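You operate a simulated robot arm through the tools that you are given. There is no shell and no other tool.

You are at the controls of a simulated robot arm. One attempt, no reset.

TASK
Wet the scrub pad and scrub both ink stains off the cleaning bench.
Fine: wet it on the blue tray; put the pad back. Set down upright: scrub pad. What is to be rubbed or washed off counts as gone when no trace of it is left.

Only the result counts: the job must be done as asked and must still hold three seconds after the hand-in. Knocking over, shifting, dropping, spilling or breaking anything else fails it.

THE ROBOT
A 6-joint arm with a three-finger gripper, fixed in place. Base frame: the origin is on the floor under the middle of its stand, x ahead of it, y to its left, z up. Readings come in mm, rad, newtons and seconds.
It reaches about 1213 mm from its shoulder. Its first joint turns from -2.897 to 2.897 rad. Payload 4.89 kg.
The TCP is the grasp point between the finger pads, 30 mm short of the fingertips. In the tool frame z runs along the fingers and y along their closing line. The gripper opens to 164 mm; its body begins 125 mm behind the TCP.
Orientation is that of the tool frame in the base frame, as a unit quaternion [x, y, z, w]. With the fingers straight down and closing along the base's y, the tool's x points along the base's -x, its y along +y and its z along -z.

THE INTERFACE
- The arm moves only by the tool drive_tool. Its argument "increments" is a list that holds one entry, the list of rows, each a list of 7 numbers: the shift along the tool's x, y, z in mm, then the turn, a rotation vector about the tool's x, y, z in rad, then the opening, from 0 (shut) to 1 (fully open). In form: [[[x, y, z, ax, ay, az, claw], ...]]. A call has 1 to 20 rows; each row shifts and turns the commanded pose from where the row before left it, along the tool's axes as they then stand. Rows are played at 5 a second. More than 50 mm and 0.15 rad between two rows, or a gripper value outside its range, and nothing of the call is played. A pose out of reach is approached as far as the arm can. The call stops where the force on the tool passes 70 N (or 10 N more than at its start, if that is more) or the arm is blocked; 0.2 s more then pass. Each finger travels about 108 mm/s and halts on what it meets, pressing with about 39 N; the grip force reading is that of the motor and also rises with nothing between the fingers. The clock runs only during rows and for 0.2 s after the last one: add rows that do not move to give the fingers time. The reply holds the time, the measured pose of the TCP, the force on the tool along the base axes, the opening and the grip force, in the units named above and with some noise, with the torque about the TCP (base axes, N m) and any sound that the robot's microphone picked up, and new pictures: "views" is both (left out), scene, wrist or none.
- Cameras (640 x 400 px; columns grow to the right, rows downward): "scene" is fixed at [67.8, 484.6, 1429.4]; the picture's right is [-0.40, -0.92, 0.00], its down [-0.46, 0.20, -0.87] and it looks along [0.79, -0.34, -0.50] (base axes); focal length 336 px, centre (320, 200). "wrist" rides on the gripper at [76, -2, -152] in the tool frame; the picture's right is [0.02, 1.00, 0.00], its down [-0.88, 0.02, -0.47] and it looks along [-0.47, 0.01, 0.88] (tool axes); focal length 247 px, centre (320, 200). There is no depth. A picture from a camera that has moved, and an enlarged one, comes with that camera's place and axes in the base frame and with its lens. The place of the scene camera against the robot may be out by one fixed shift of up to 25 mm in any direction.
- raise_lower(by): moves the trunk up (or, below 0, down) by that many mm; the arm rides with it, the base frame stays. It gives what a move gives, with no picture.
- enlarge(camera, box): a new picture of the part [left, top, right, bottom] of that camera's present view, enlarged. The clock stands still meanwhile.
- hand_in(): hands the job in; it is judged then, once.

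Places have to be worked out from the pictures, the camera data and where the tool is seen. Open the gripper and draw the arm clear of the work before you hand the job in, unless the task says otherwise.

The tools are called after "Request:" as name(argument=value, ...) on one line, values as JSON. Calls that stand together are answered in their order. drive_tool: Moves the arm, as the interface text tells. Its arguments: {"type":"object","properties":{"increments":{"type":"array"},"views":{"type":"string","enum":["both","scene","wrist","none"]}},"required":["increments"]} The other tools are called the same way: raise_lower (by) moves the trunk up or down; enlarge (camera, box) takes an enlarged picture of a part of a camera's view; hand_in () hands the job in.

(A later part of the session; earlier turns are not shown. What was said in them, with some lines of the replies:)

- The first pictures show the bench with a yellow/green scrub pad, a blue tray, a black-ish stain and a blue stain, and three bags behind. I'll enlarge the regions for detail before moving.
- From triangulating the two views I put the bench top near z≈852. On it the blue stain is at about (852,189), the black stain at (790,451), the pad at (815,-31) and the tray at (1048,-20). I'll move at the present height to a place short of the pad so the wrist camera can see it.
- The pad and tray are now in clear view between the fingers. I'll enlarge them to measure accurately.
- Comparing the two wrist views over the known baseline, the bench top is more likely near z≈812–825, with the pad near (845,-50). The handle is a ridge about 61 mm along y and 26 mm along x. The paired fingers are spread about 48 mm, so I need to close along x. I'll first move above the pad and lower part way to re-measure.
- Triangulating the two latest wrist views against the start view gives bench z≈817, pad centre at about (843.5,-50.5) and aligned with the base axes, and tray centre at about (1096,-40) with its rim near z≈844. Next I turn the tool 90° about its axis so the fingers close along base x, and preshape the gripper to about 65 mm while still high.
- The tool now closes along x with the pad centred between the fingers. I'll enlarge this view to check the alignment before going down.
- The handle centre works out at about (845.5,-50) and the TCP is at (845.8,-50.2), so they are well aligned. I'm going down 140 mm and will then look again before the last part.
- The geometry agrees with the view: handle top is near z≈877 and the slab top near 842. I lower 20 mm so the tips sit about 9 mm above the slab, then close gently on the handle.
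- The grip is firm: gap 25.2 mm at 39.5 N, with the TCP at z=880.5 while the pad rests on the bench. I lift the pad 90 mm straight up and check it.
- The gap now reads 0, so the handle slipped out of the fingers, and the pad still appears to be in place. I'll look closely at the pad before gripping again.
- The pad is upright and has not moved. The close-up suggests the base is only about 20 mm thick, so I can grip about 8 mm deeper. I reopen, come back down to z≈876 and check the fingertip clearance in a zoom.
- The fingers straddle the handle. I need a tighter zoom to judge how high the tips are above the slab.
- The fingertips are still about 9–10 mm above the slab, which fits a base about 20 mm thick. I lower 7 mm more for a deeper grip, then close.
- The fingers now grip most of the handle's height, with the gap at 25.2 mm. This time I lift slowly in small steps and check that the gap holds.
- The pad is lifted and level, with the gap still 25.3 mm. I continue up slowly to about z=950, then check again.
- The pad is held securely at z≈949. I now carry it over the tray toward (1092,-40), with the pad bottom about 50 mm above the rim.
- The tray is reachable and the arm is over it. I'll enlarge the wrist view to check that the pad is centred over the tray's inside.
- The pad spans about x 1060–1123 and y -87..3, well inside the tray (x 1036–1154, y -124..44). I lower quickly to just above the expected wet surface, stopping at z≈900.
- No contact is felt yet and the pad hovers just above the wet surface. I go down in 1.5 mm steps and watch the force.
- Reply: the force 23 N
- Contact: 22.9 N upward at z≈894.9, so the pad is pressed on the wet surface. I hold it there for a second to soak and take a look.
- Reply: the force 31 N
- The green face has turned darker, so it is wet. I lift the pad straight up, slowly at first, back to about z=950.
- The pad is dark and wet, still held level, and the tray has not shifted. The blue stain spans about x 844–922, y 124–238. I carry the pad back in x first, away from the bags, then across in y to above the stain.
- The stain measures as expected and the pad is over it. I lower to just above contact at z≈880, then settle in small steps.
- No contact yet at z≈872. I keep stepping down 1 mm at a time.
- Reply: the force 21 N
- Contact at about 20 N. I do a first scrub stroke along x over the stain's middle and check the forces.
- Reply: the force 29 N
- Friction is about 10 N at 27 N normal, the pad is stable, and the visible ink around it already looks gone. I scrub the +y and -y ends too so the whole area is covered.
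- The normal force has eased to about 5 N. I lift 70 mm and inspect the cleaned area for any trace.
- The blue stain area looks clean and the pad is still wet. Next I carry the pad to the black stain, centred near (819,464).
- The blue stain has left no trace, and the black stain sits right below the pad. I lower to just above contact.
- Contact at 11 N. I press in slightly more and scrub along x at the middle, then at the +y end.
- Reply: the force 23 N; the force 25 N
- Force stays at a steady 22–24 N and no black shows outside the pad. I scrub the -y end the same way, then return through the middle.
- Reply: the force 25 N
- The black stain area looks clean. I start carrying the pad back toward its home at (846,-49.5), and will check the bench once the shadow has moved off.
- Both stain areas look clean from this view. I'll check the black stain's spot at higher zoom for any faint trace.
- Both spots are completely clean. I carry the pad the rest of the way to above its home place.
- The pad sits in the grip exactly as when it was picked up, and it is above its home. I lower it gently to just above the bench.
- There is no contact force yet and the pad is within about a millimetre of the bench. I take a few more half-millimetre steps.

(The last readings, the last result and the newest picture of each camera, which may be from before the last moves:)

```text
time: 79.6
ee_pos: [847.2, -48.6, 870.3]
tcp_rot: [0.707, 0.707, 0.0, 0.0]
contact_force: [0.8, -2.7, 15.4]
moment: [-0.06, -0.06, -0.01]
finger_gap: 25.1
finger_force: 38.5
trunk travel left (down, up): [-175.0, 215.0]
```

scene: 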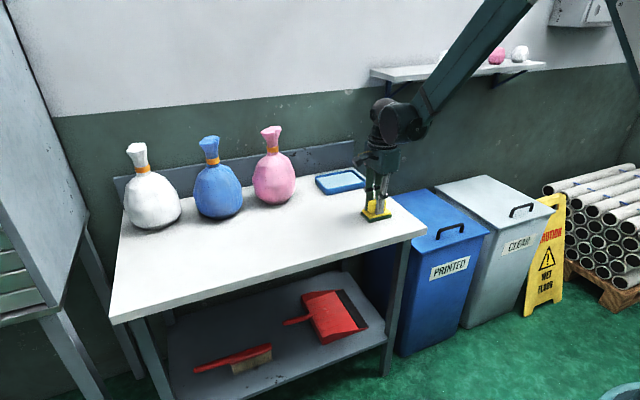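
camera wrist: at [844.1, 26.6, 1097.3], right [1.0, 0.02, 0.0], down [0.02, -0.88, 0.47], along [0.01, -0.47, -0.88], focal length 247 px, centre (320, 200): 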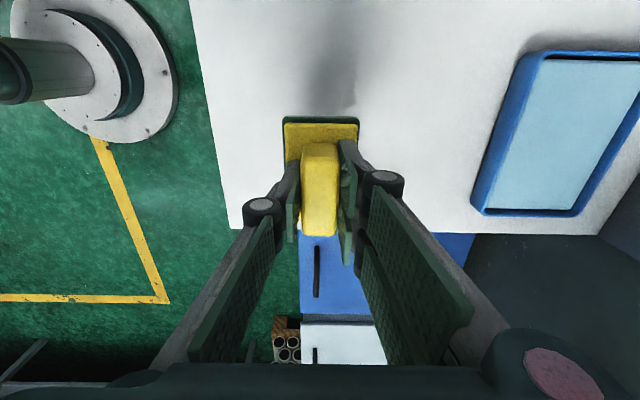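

The pad is resting on the bench at 15 N. I ease off slightly and open the fingers gradually.

Request:
drive_tool(increments=[[[0, 0, -0.5, 0, 0, 0, 0], [0, 0, 0, 0, 0, 0, 0.1], [0, 0, 0, 0, 0, 0, 0.16], [0, 0, 0, 0, 0, 0, 0.22], [0, 0, 0, 0, 0, 0, 0.3], [0, 0, 0, 0, 0, 0, 0.4], [0, 0, 0, 0, 0, 0, 0.4], [0, 0, 0, 0, 0, 0, 0.4]]])

Request:
enlarge(camera="scene", box=[355, 180, 405, 222])

Request:
enlarge(camera="wrist", box=[240, 90, 400, 280])

```text
time: 81.4
ee_pos: [847.3, -48.9, 871.5]
tcp_rot: [0.707, 0.707, -0.001, 0.001]
contact_force: [-0.7, 1.1, 6.1]
moment: [0.02, -0.24, 0.08]
finger_gap: 65.2
finger_force: 0.1
trunk travel left (down, up): [-175.0, 215.0]
camera wrist: at [844.6, 27.4, 1022.6], right [1.0, 0.02, 0.0], down [0.02, -0.88, 0.47], along [0.01, -0.47, -0.88], focal length 247 px, centre (320, 200)
```

scene: 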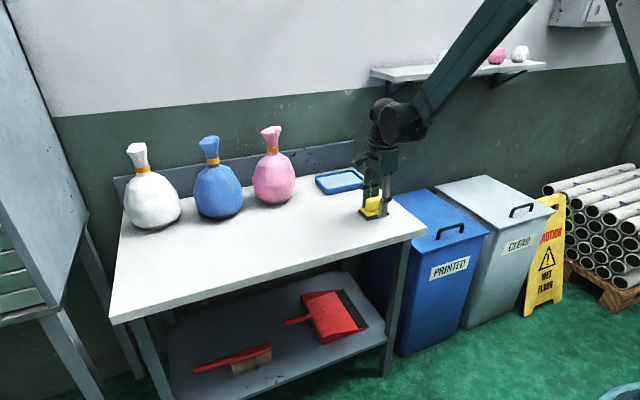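
wrist: 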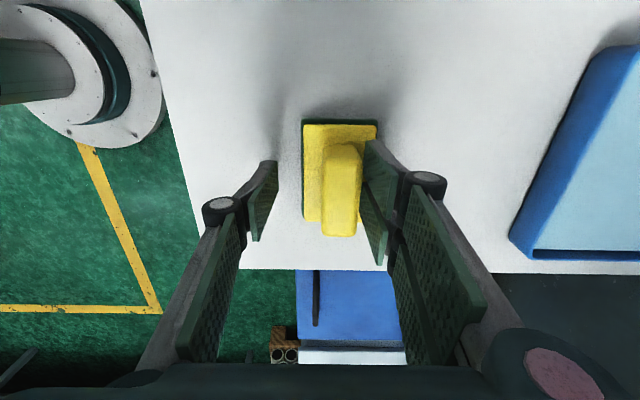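

```text
9.52 times, centred on (380, 201) of scene
camera zoom: at [67.8, 484.6, 1429.4], right [-0.4, -0.92, 0.0], down [-0.46, 0.2, -0.87], along [0.79, -0.34, -0.5], focal length 3201 px, centre (-251, 190)
```

zoom: 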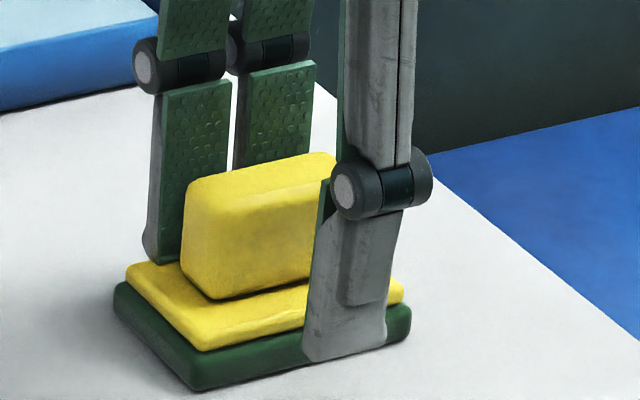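

```text
2.11 times, centred on (320, 185) of wrist
camera zoom: at [844.6, 27.4, 1022.6], right [1.0, 0.02, 0.0], down [0.02, -0.88, 0.47], along [0.01, -0.47, -0.88], focal length 520 px, centre (320, 232)
```

zoom: 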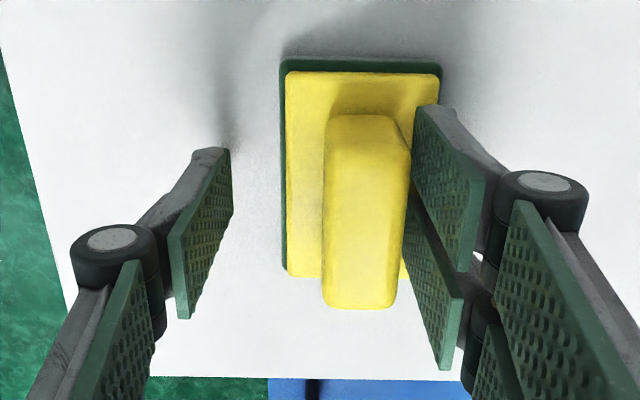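

As the fingers opened, their tips were resting on the slab and dragged the pad about 17 mm in +x. I raise 6 mm so the tips clear the slab, then close again, which will push the handle back to centre on the TCP at its original x.

Request:
drive_tool(increments=[[[0, 0, -2, 0, 0, 0, 0.4], [0, 0, -2, 0, 0, 0, 0.4], [0, 0, -2, 0, 0, 0, 0.4], [0, 0, 0, 0, 0, 0, 0.4]]])

Request:
enlarge(camera="scene", box=[355, 180, 405, 222])

Request:
enlarge(camera="wrist", box=[240, 90, 400, 280])

```text
time: 82.4
ee_pos: [846.6, -49.2, 877.4]
tcp_rot: [0.708, 0.707, 0.0, -0.001]
contact_force: [-0.1, -0.1, -0.1]
moment: [-0.01, 0.03, 0.02]
finger_gap: 65.6
finger_force: 0.1
trunk travel left (down, up): [-175.0, 215.0]
camera wrist: at [844.4, 26.8, 1028.1], right [1.0, 0.02, 0.0], down [0.02, -0.88, 0.47], along [0.01, -0.47, -0.88], focal length 247 px, centre (320, 200)
```

scene: 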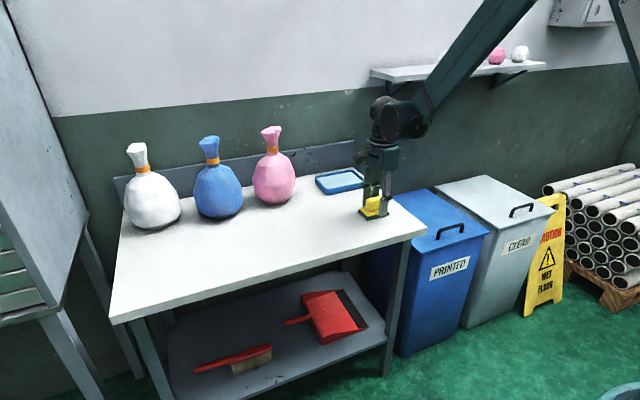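
wrist: 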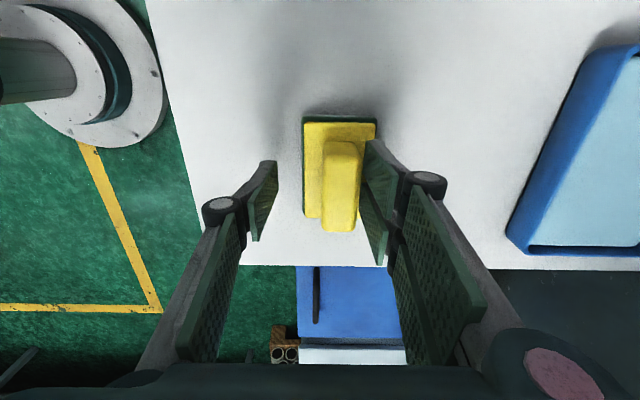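

```text
9.52 times, centred on (380, 201) of scene
camera zoom: at [67.8, 484.6, 1429.4], right [-0.4, -0.92, 0.0], down [-0.46, 0.2, -0.87], along [0.79, -0.34, -0.5], focal length 3201 px, centre (-251, 190)
```

zoom: 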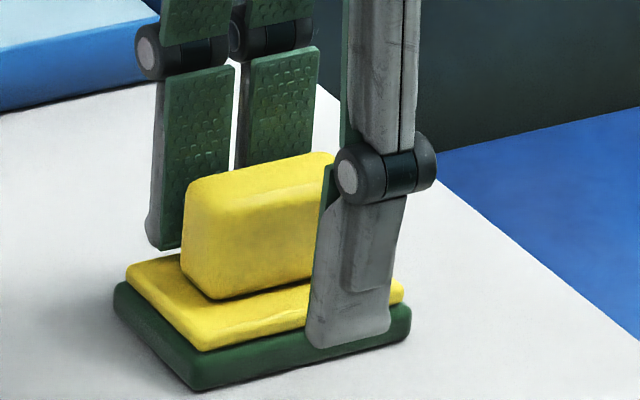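

```text
2.11 times, centred on (320, 185) of wrist
camera zoom: at [844.4, 26.8, 1028.1], right [1.0, 0.02, 0.0], down [0.02, -0.88, 0.47], along [0.01, -0.47, -0.88], focal length 520 px, centre (320, 232)
```

zoom: 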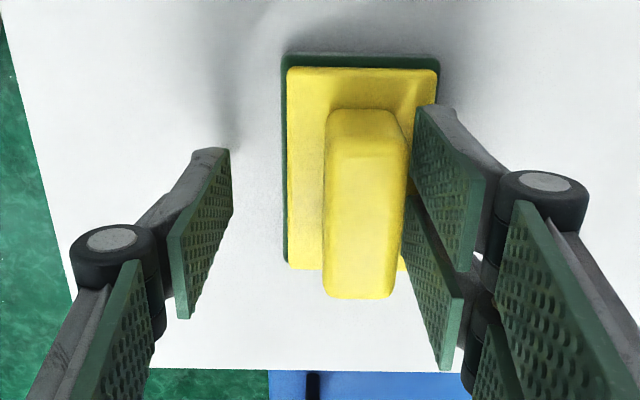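

The pad sits flat and the tool is free of contact, with the tips about 5 mm above the slab. I close slowly so the fingers recentre the pad in x.

Request:
drive_tool(increments=[[[0, 0, 0, 0, 0, 0, 0.36], [0, 0, 0, 0, 0, 0, 0.32], [0, 0, 0, 0, 0, 0, 0.28], [0, 0, 0, 0, 0, 0, 0.24], [0, 0, 0, 0, 0, 0, 0.2], [0, 0, 0, 0, 0, 0, 0.17], [0, 0, 0, 0, 0, 0, 0.15], [0, 0, 0, 0, 0, 0, 0.13], [0, 0, 0, 0, 0, 0, 0.13]]])

Request:
enlarge(camera="scene", box=[355, 180, 405, 222])

Request:
enlarge(camera="wrist", box=[240, 90, 400, 280])

```text
time: 84.4
ee_pos: [846.7, -48.1, 876.4]
tcp_rot: [0.706, 0.708, 0.0, 0.0]
contact_force: [0.6, -0.5, 0.3]
moment: [0.03, 0.03, -0.03]
finger_gap: 25.4
finger_force: 38.4
trunk travel left (down, up): [-175.0, 215.0]
camera wrist: at [844.4, 26.8, 1028.1], right [1.0, 0.02, 0.0], down [0.02, -0.88, 0.47], along [0.01, -0.47, -0.88], focal length 247 px, centre (320, 200)
```

scene: 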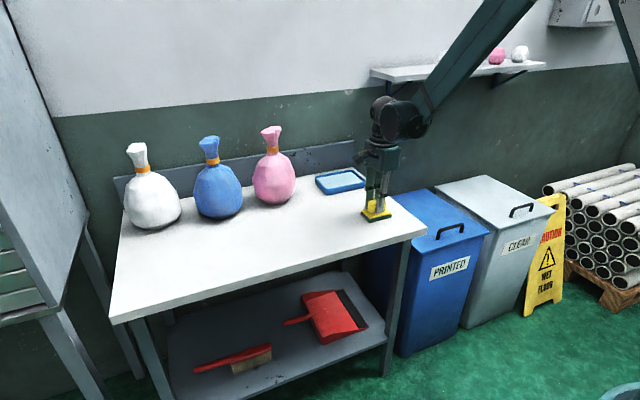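
wrist: 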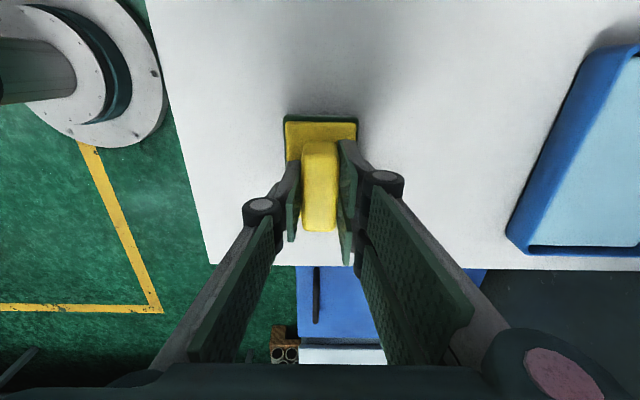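

```text
9.52 times, centred on (380, 201) of scene
camera zoom: at [67.8, 484.6, 1429.4], right [-0.4, -0.92, 0.0], down [-0.46, 0.2, -0.87], along [0.79, -0.34, -0.5], focal length 3201 px, centre (-251, 190)
```

zoom: 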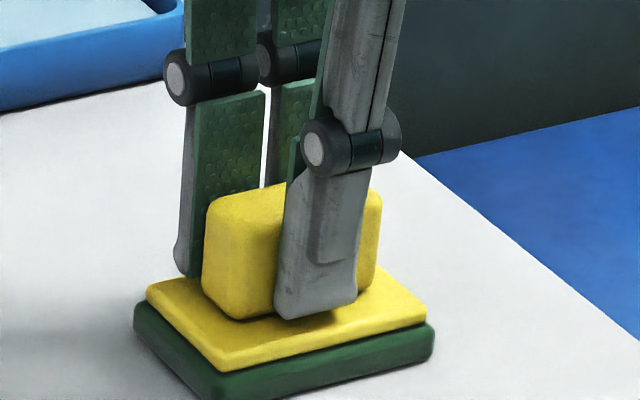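

```text
2.11 times, centred on (320, 185) of wrist
camera zoom: at [844.4, 26.8, 1028.1], right [1.0, 0.02, 0.0], down [0.02, -0.88, 0.47], along [0.01, -0.47, -0.88], focal length 520 px, centre (320, 232)
```

zoom: 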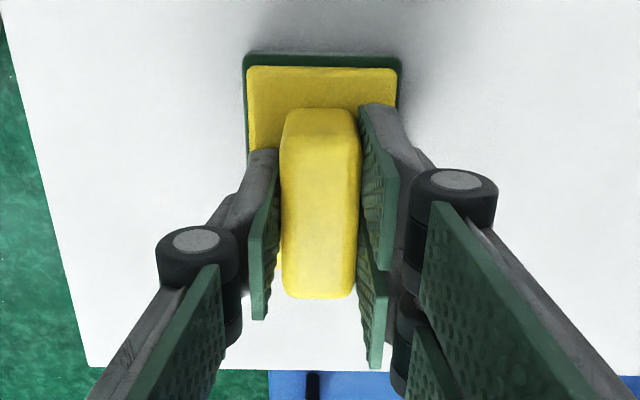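

The pad is back within about 1 mm of its original image position. I release slowly, now that the tips are clear of the slab.

Request:
drive_tool(increments=[[[0, 0, 0, 0, 0, 0, 0.16], [0, 0, 0, 0, 0, 0, 0.18], [0, 0, 0, 0, 0, 0, 0.22], [0, 0, 0, 0, 0, 0, 0.3], [0, 0, 0, 0, 0, 0, 0.4], [0, 0, 0, 0, 0, 0, 0.4], [0, 0, 0, 0, 0, 0, 0.4]]])

Request:
enlarge(camera="scene", box=[355, 180, 405, 222])

Request:
enlarge(camera="wrist", box=[240, 90, 400, 280])

```text
time: 86.0
ee_pos: [846.7, -49.4, 877.1]
tcp_rot: [0.707, 0.707, 0.0, 0.0]
contact_force: [-0.3, 0.8, 0.6]
moment: [-0.04, -0.01, 0.0]
finger_gap: 65.5
finger_force: 0.1
trunk travel left (down, up): [-175.0, 215.0]
camera wrist: at [844.4, 26.8, 1028.1], right [1.0, 0.02, 0.0], down [0.02, -0.88, 0.47], along [0.01, -0.47, -0.88], focal length 247 px, centre (320, 200)
```

scene: 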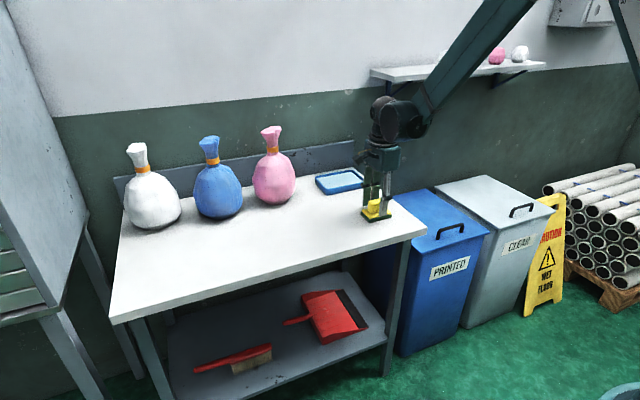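
wrist: 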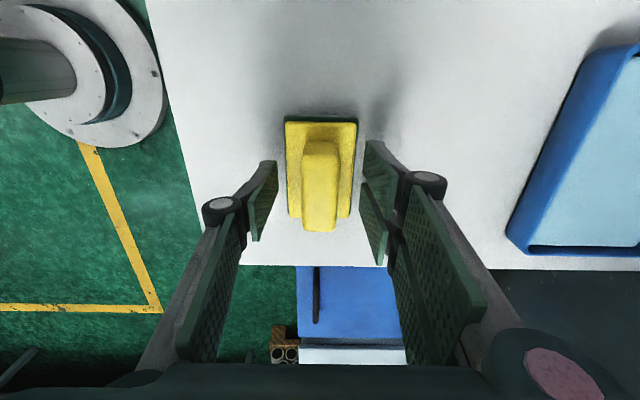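

```text
9.52 times, centred on (380, 201) of scene
camera zoom: at [67.8, 484.6, 1429.4], right [-0.4, -0.92, 0.0], down [-0.46, 0.2, -0.87], along [0.79, -0.34, -0.5], focal length 3201 px, centre (-251, 190)
```

zoom: 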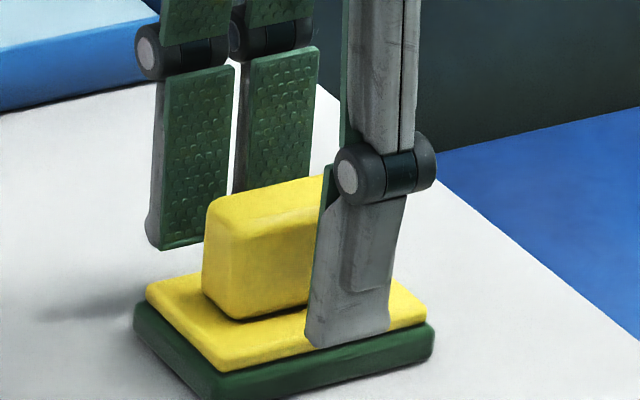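

```text
2.11 times, centred on (320, 185) of wrist
camera zoom: at [844.4, 26.8, 1028.1], right [1.0, 0.02, 0.0], down [0.02, -0.88, 0.47], along [0.01, -0.47, -0.88], focal length 520 px, centre (320, 232)
```

zoom: 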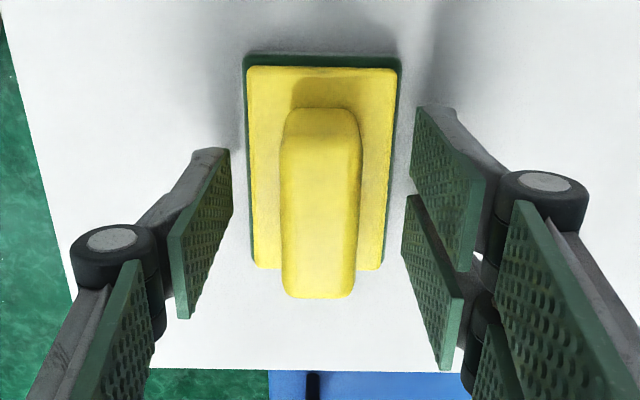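

The pad was released cleanly and did not move. I withdraw straight up, then pull back clear of the bench and open fully.

Request:
drive_tool(increments=[[[0, 0, -10, 0, 0, 0, 0.4], [0, 0, -20, 0, 0, 0, 0.4], [0, 0, -25, 0, 0, 0, 0.4], [0, 0, -30, 0, 0, 0, 0.4], [0, 0, -30, 0, 0, 0, 0.4], [0, 0, -30, 0, 0, 0, 0.4], [0, -25, -25, 0, 0, 0, 0.6], [0, -30, -25, 0, 0, 0, 0.8], [0, -30, -25, 0, 0, 0, 1], [0, -30, -20, 0, 0, 0, 1], [0, -30, 0, 0, 0, 0, 1], [0, -30, 0, 0, 0, 0, 1], [0, 0, 0, 0, 0, 0, 1]]])

Request:
enlarge(camera="scene", box=[290, 150, 430, 240])

Request:
enlarge(camera="scene", box=[100, 130, 440, 340])

Request:
enlarge(camera="scene", box=[190, 205, 340, 285])

```text
time: 88.8
ee_pos: [670.8, -49.9, 1117.2]
tcp_rot: [0.707, 0.707, 0.0, 0.0]
contact_force: [-0.6, -0.8, 0.5]
moment: [-0.03, -0.09, -0.02]
finger_gap: 164.0
finger_force: 0.2
trunk travel left (down, up): [-175.0, 215.0]
camera wrist: at [668.3, 25.8, 1268.3], right [1.0, 0.02, 0.0], down [0.02, -0.88, 0.47], along [0.01, -0.47, -0.88], focal length 247 px, centre (320, 200)
```

scene: 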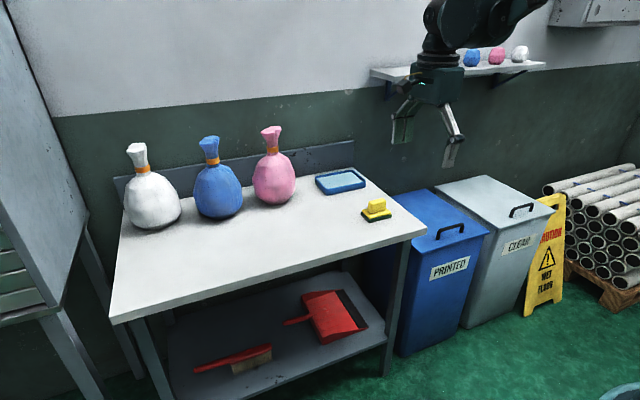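
wrist: 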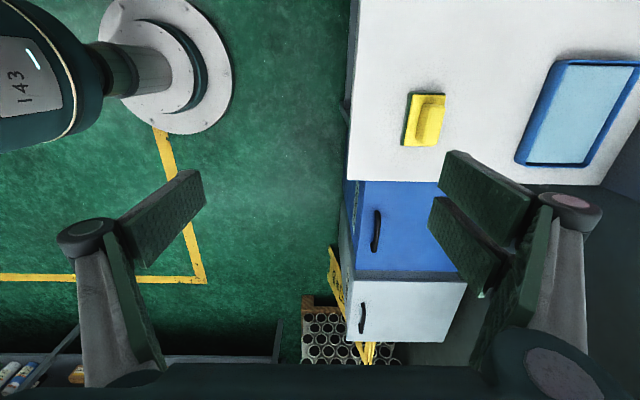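

```text
4.44 times, centred on (360, 195) of scene
camera zoom: at [67.8, 484.6, 1429.4], right [-0.4, -0.92, 0.0], down [-0.46, 0.2, -0.87], along [0.79, -0.34, -0.5], focal length 1494 px, centre (142, 222)
```

zoom: 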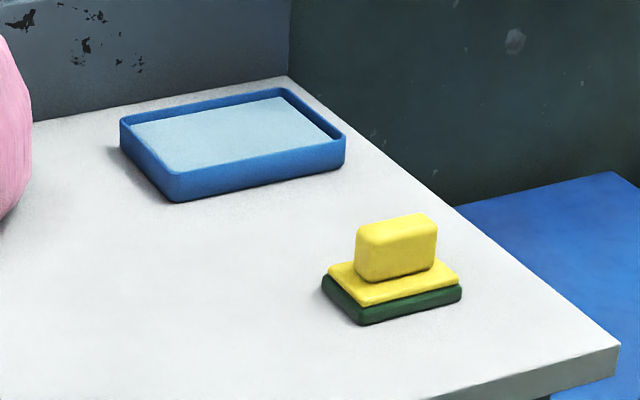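

```text
1.88 times, centred on (270, 235) of scene
camera zoom: at [67.8, 484.6, 1429.4], right [-0.4, -0.92, 0.0], down [-0.46, 0.2, -0.87], along [0.79, -0.34, -0.5], focal length 633 px, centre (414, 134)
```

zoom: 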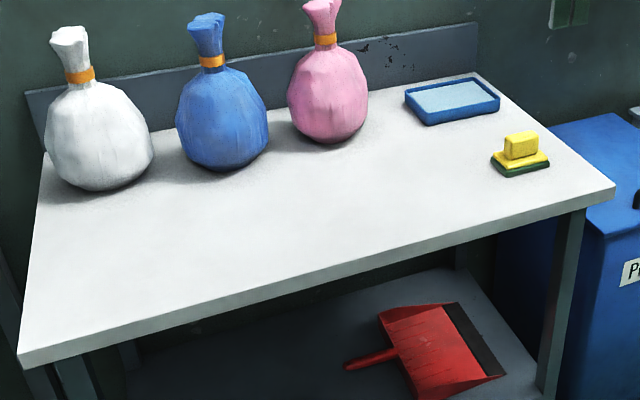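

```text
4.27 times, centred on (265, 245) of scene
camera zoom: at [67.8, 484.6, 1429.4], right [-0.4, -0.92, 0.0], down [-0.46, 0.2, -0.87], along [0.79, -0.34, -0.5], focal length 1434 px, centre (555, 8)
```

zoom: 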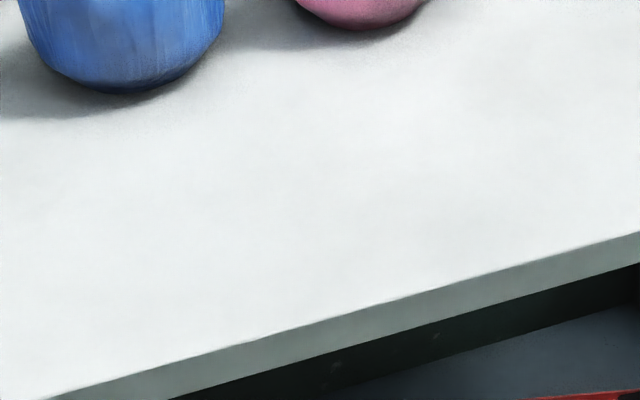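

The pad and tray are back at their exact starting image positions, and both stains look gone in the scene view. As a last check I swing the arm, high and clear, along the bench front for a closer wrist-camera look at both spots.

Request:
drive_tool(increments=[[[12, 0, 0, 0, 0, 0, 1], [24, 0, 0, 0, 0, 0, 1], [26, 0, 0, 0, 0, 0, 1], [26, 0, 0, 0, 0, 0, 1], [26, 0, 0, 0, 0, 0, 1], [26, 0, 0, 0, 0, 0, 1], [26, 0, 0, 0, 0, 0, 1], [26, 0, 0, 0, 0, 0, 1], [26, 0, 0, 0, 0, 0, 1], [26, 0, 0, 0, 0, 0, 1], [26, 0, 0, 0, 0, 0, 1], [26, 0, 0, 0, 0, 0, 1], [26, 0, 0, 0, 0, 0, 1], [26, 0, 0, 0, 0, 0, 1], [26, 0, 0, 0, 0, 0, 1], [26, 0, 0, 0, 0, 0, 1], [26, 0, 0, 0, 0, 0, 1], [26, 0, 0, 0, 0, 0, 1], [20, 0, 0, 0, 0, 0, 1], [0, 0, 0, 0, 0, 0, 1]]])

Request:
enlarge(camera="wrist", box=[340, 50, 520, 160])

Request:
enlarge(camera="wrist", box=[300, 150, 480, 300])

```text
time: 93.0
ee_pos: [669.1, 423.9, 1116.7]
tcp_rot: [0.706, 0.708, 0.0, 0.0]
contact_force: [-0.4, 0.0, -0.5]
moment: [-0.02, 0.02, 0.01]
finger_gap: 164.3
finger_force: 0.2
trunk travel left (down, up): [-175.0, 215.0]
camera wrist: at [668.0, 499.7, 1268.2], right [1.0, 0.02, 0.0], down [0.02, -0.88, 0.47], along [0.01, -0.47, -0.88], focal length 247 px, centre (320, 200)
```

scene: 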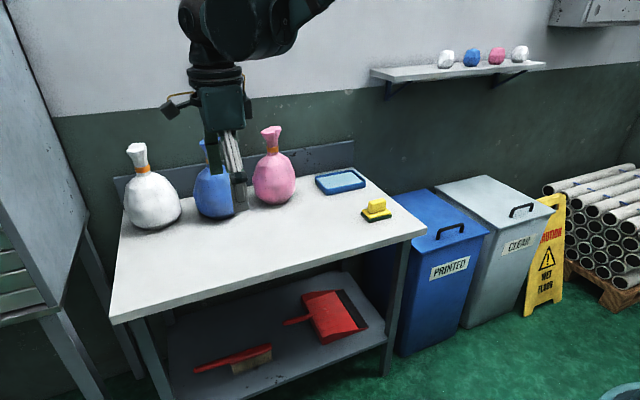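
wrist: 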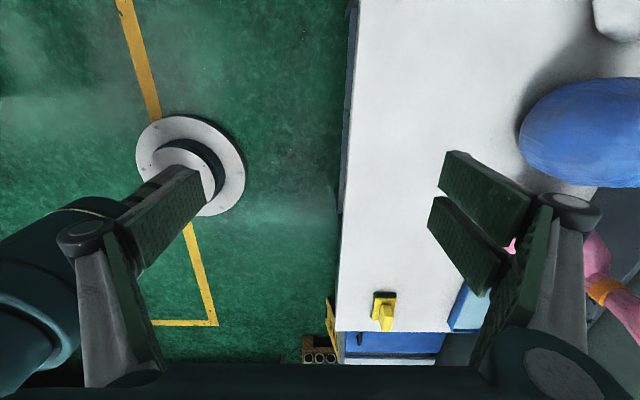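

```text
3.56 times, centred on (430, 105) of wrist
camera zoom: at [668.0, 499.7, 1268.2], right [1.0, 0.02, 0.0], down [0.02, -0.88, 0.47], along [0.01, -0.47, -0.88], focal length 878 px, centre (-71, 538)
```

zoom: 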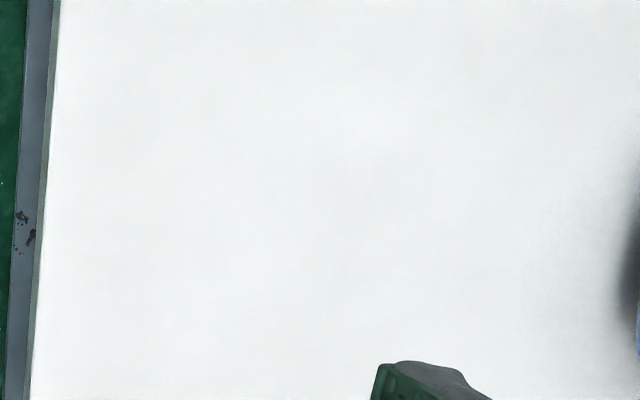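

```text
2.67 times, centred on (390, 225) of wrist
camera zoom: at [668.0, 499.7, 1268.2], right [1.0, 0.02, 0.0], down [0.02, -0.88, 0.47], along [0.01, -0.47, -0.88], focal length 659 px, centre (133, 133)
```

zoom: 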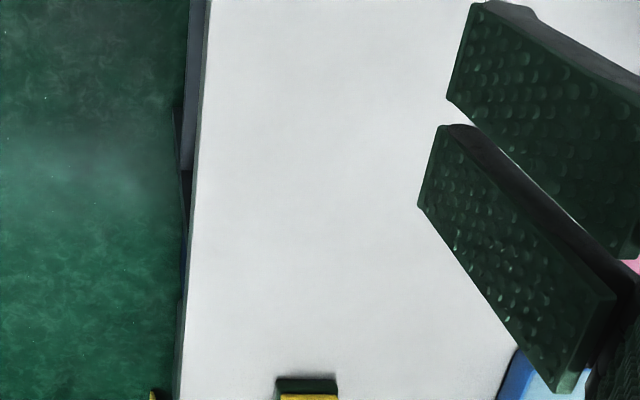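

Both spots are spotless in the wrist view as well. The pad stands upright in its original place, the tray and bags are undisturbed, and the open gripper is well clear of the bench, so I hand the job in.

Request:
hand_in()

```text
The job is handed in.
```

I wetted the scrub pad on the blue tray, scrubbed both ink stains off, put the pad back, and handed the job in. I have no verdict on it yet.

- **Stains:** both the blue and the black stain show no trace in close-ups from the scene camera. A wrist-camera check of the bench also came up clean.
- **Pad:** it stands upright, green side down, within about 1 mm of where it started. On release the fingertips dragged it about 17 mm, so I pushed it back into place and let go again without it moving.
- **First grip:** the handle slipped out on the first lift, but the pad stayed where it was. I gripped it lower down and it held from then on.
- **Everything else:** the tray and the three bags on the bench look undisturbed. The gripper is open and raised about 270 mm above the bench, forward of the working area.
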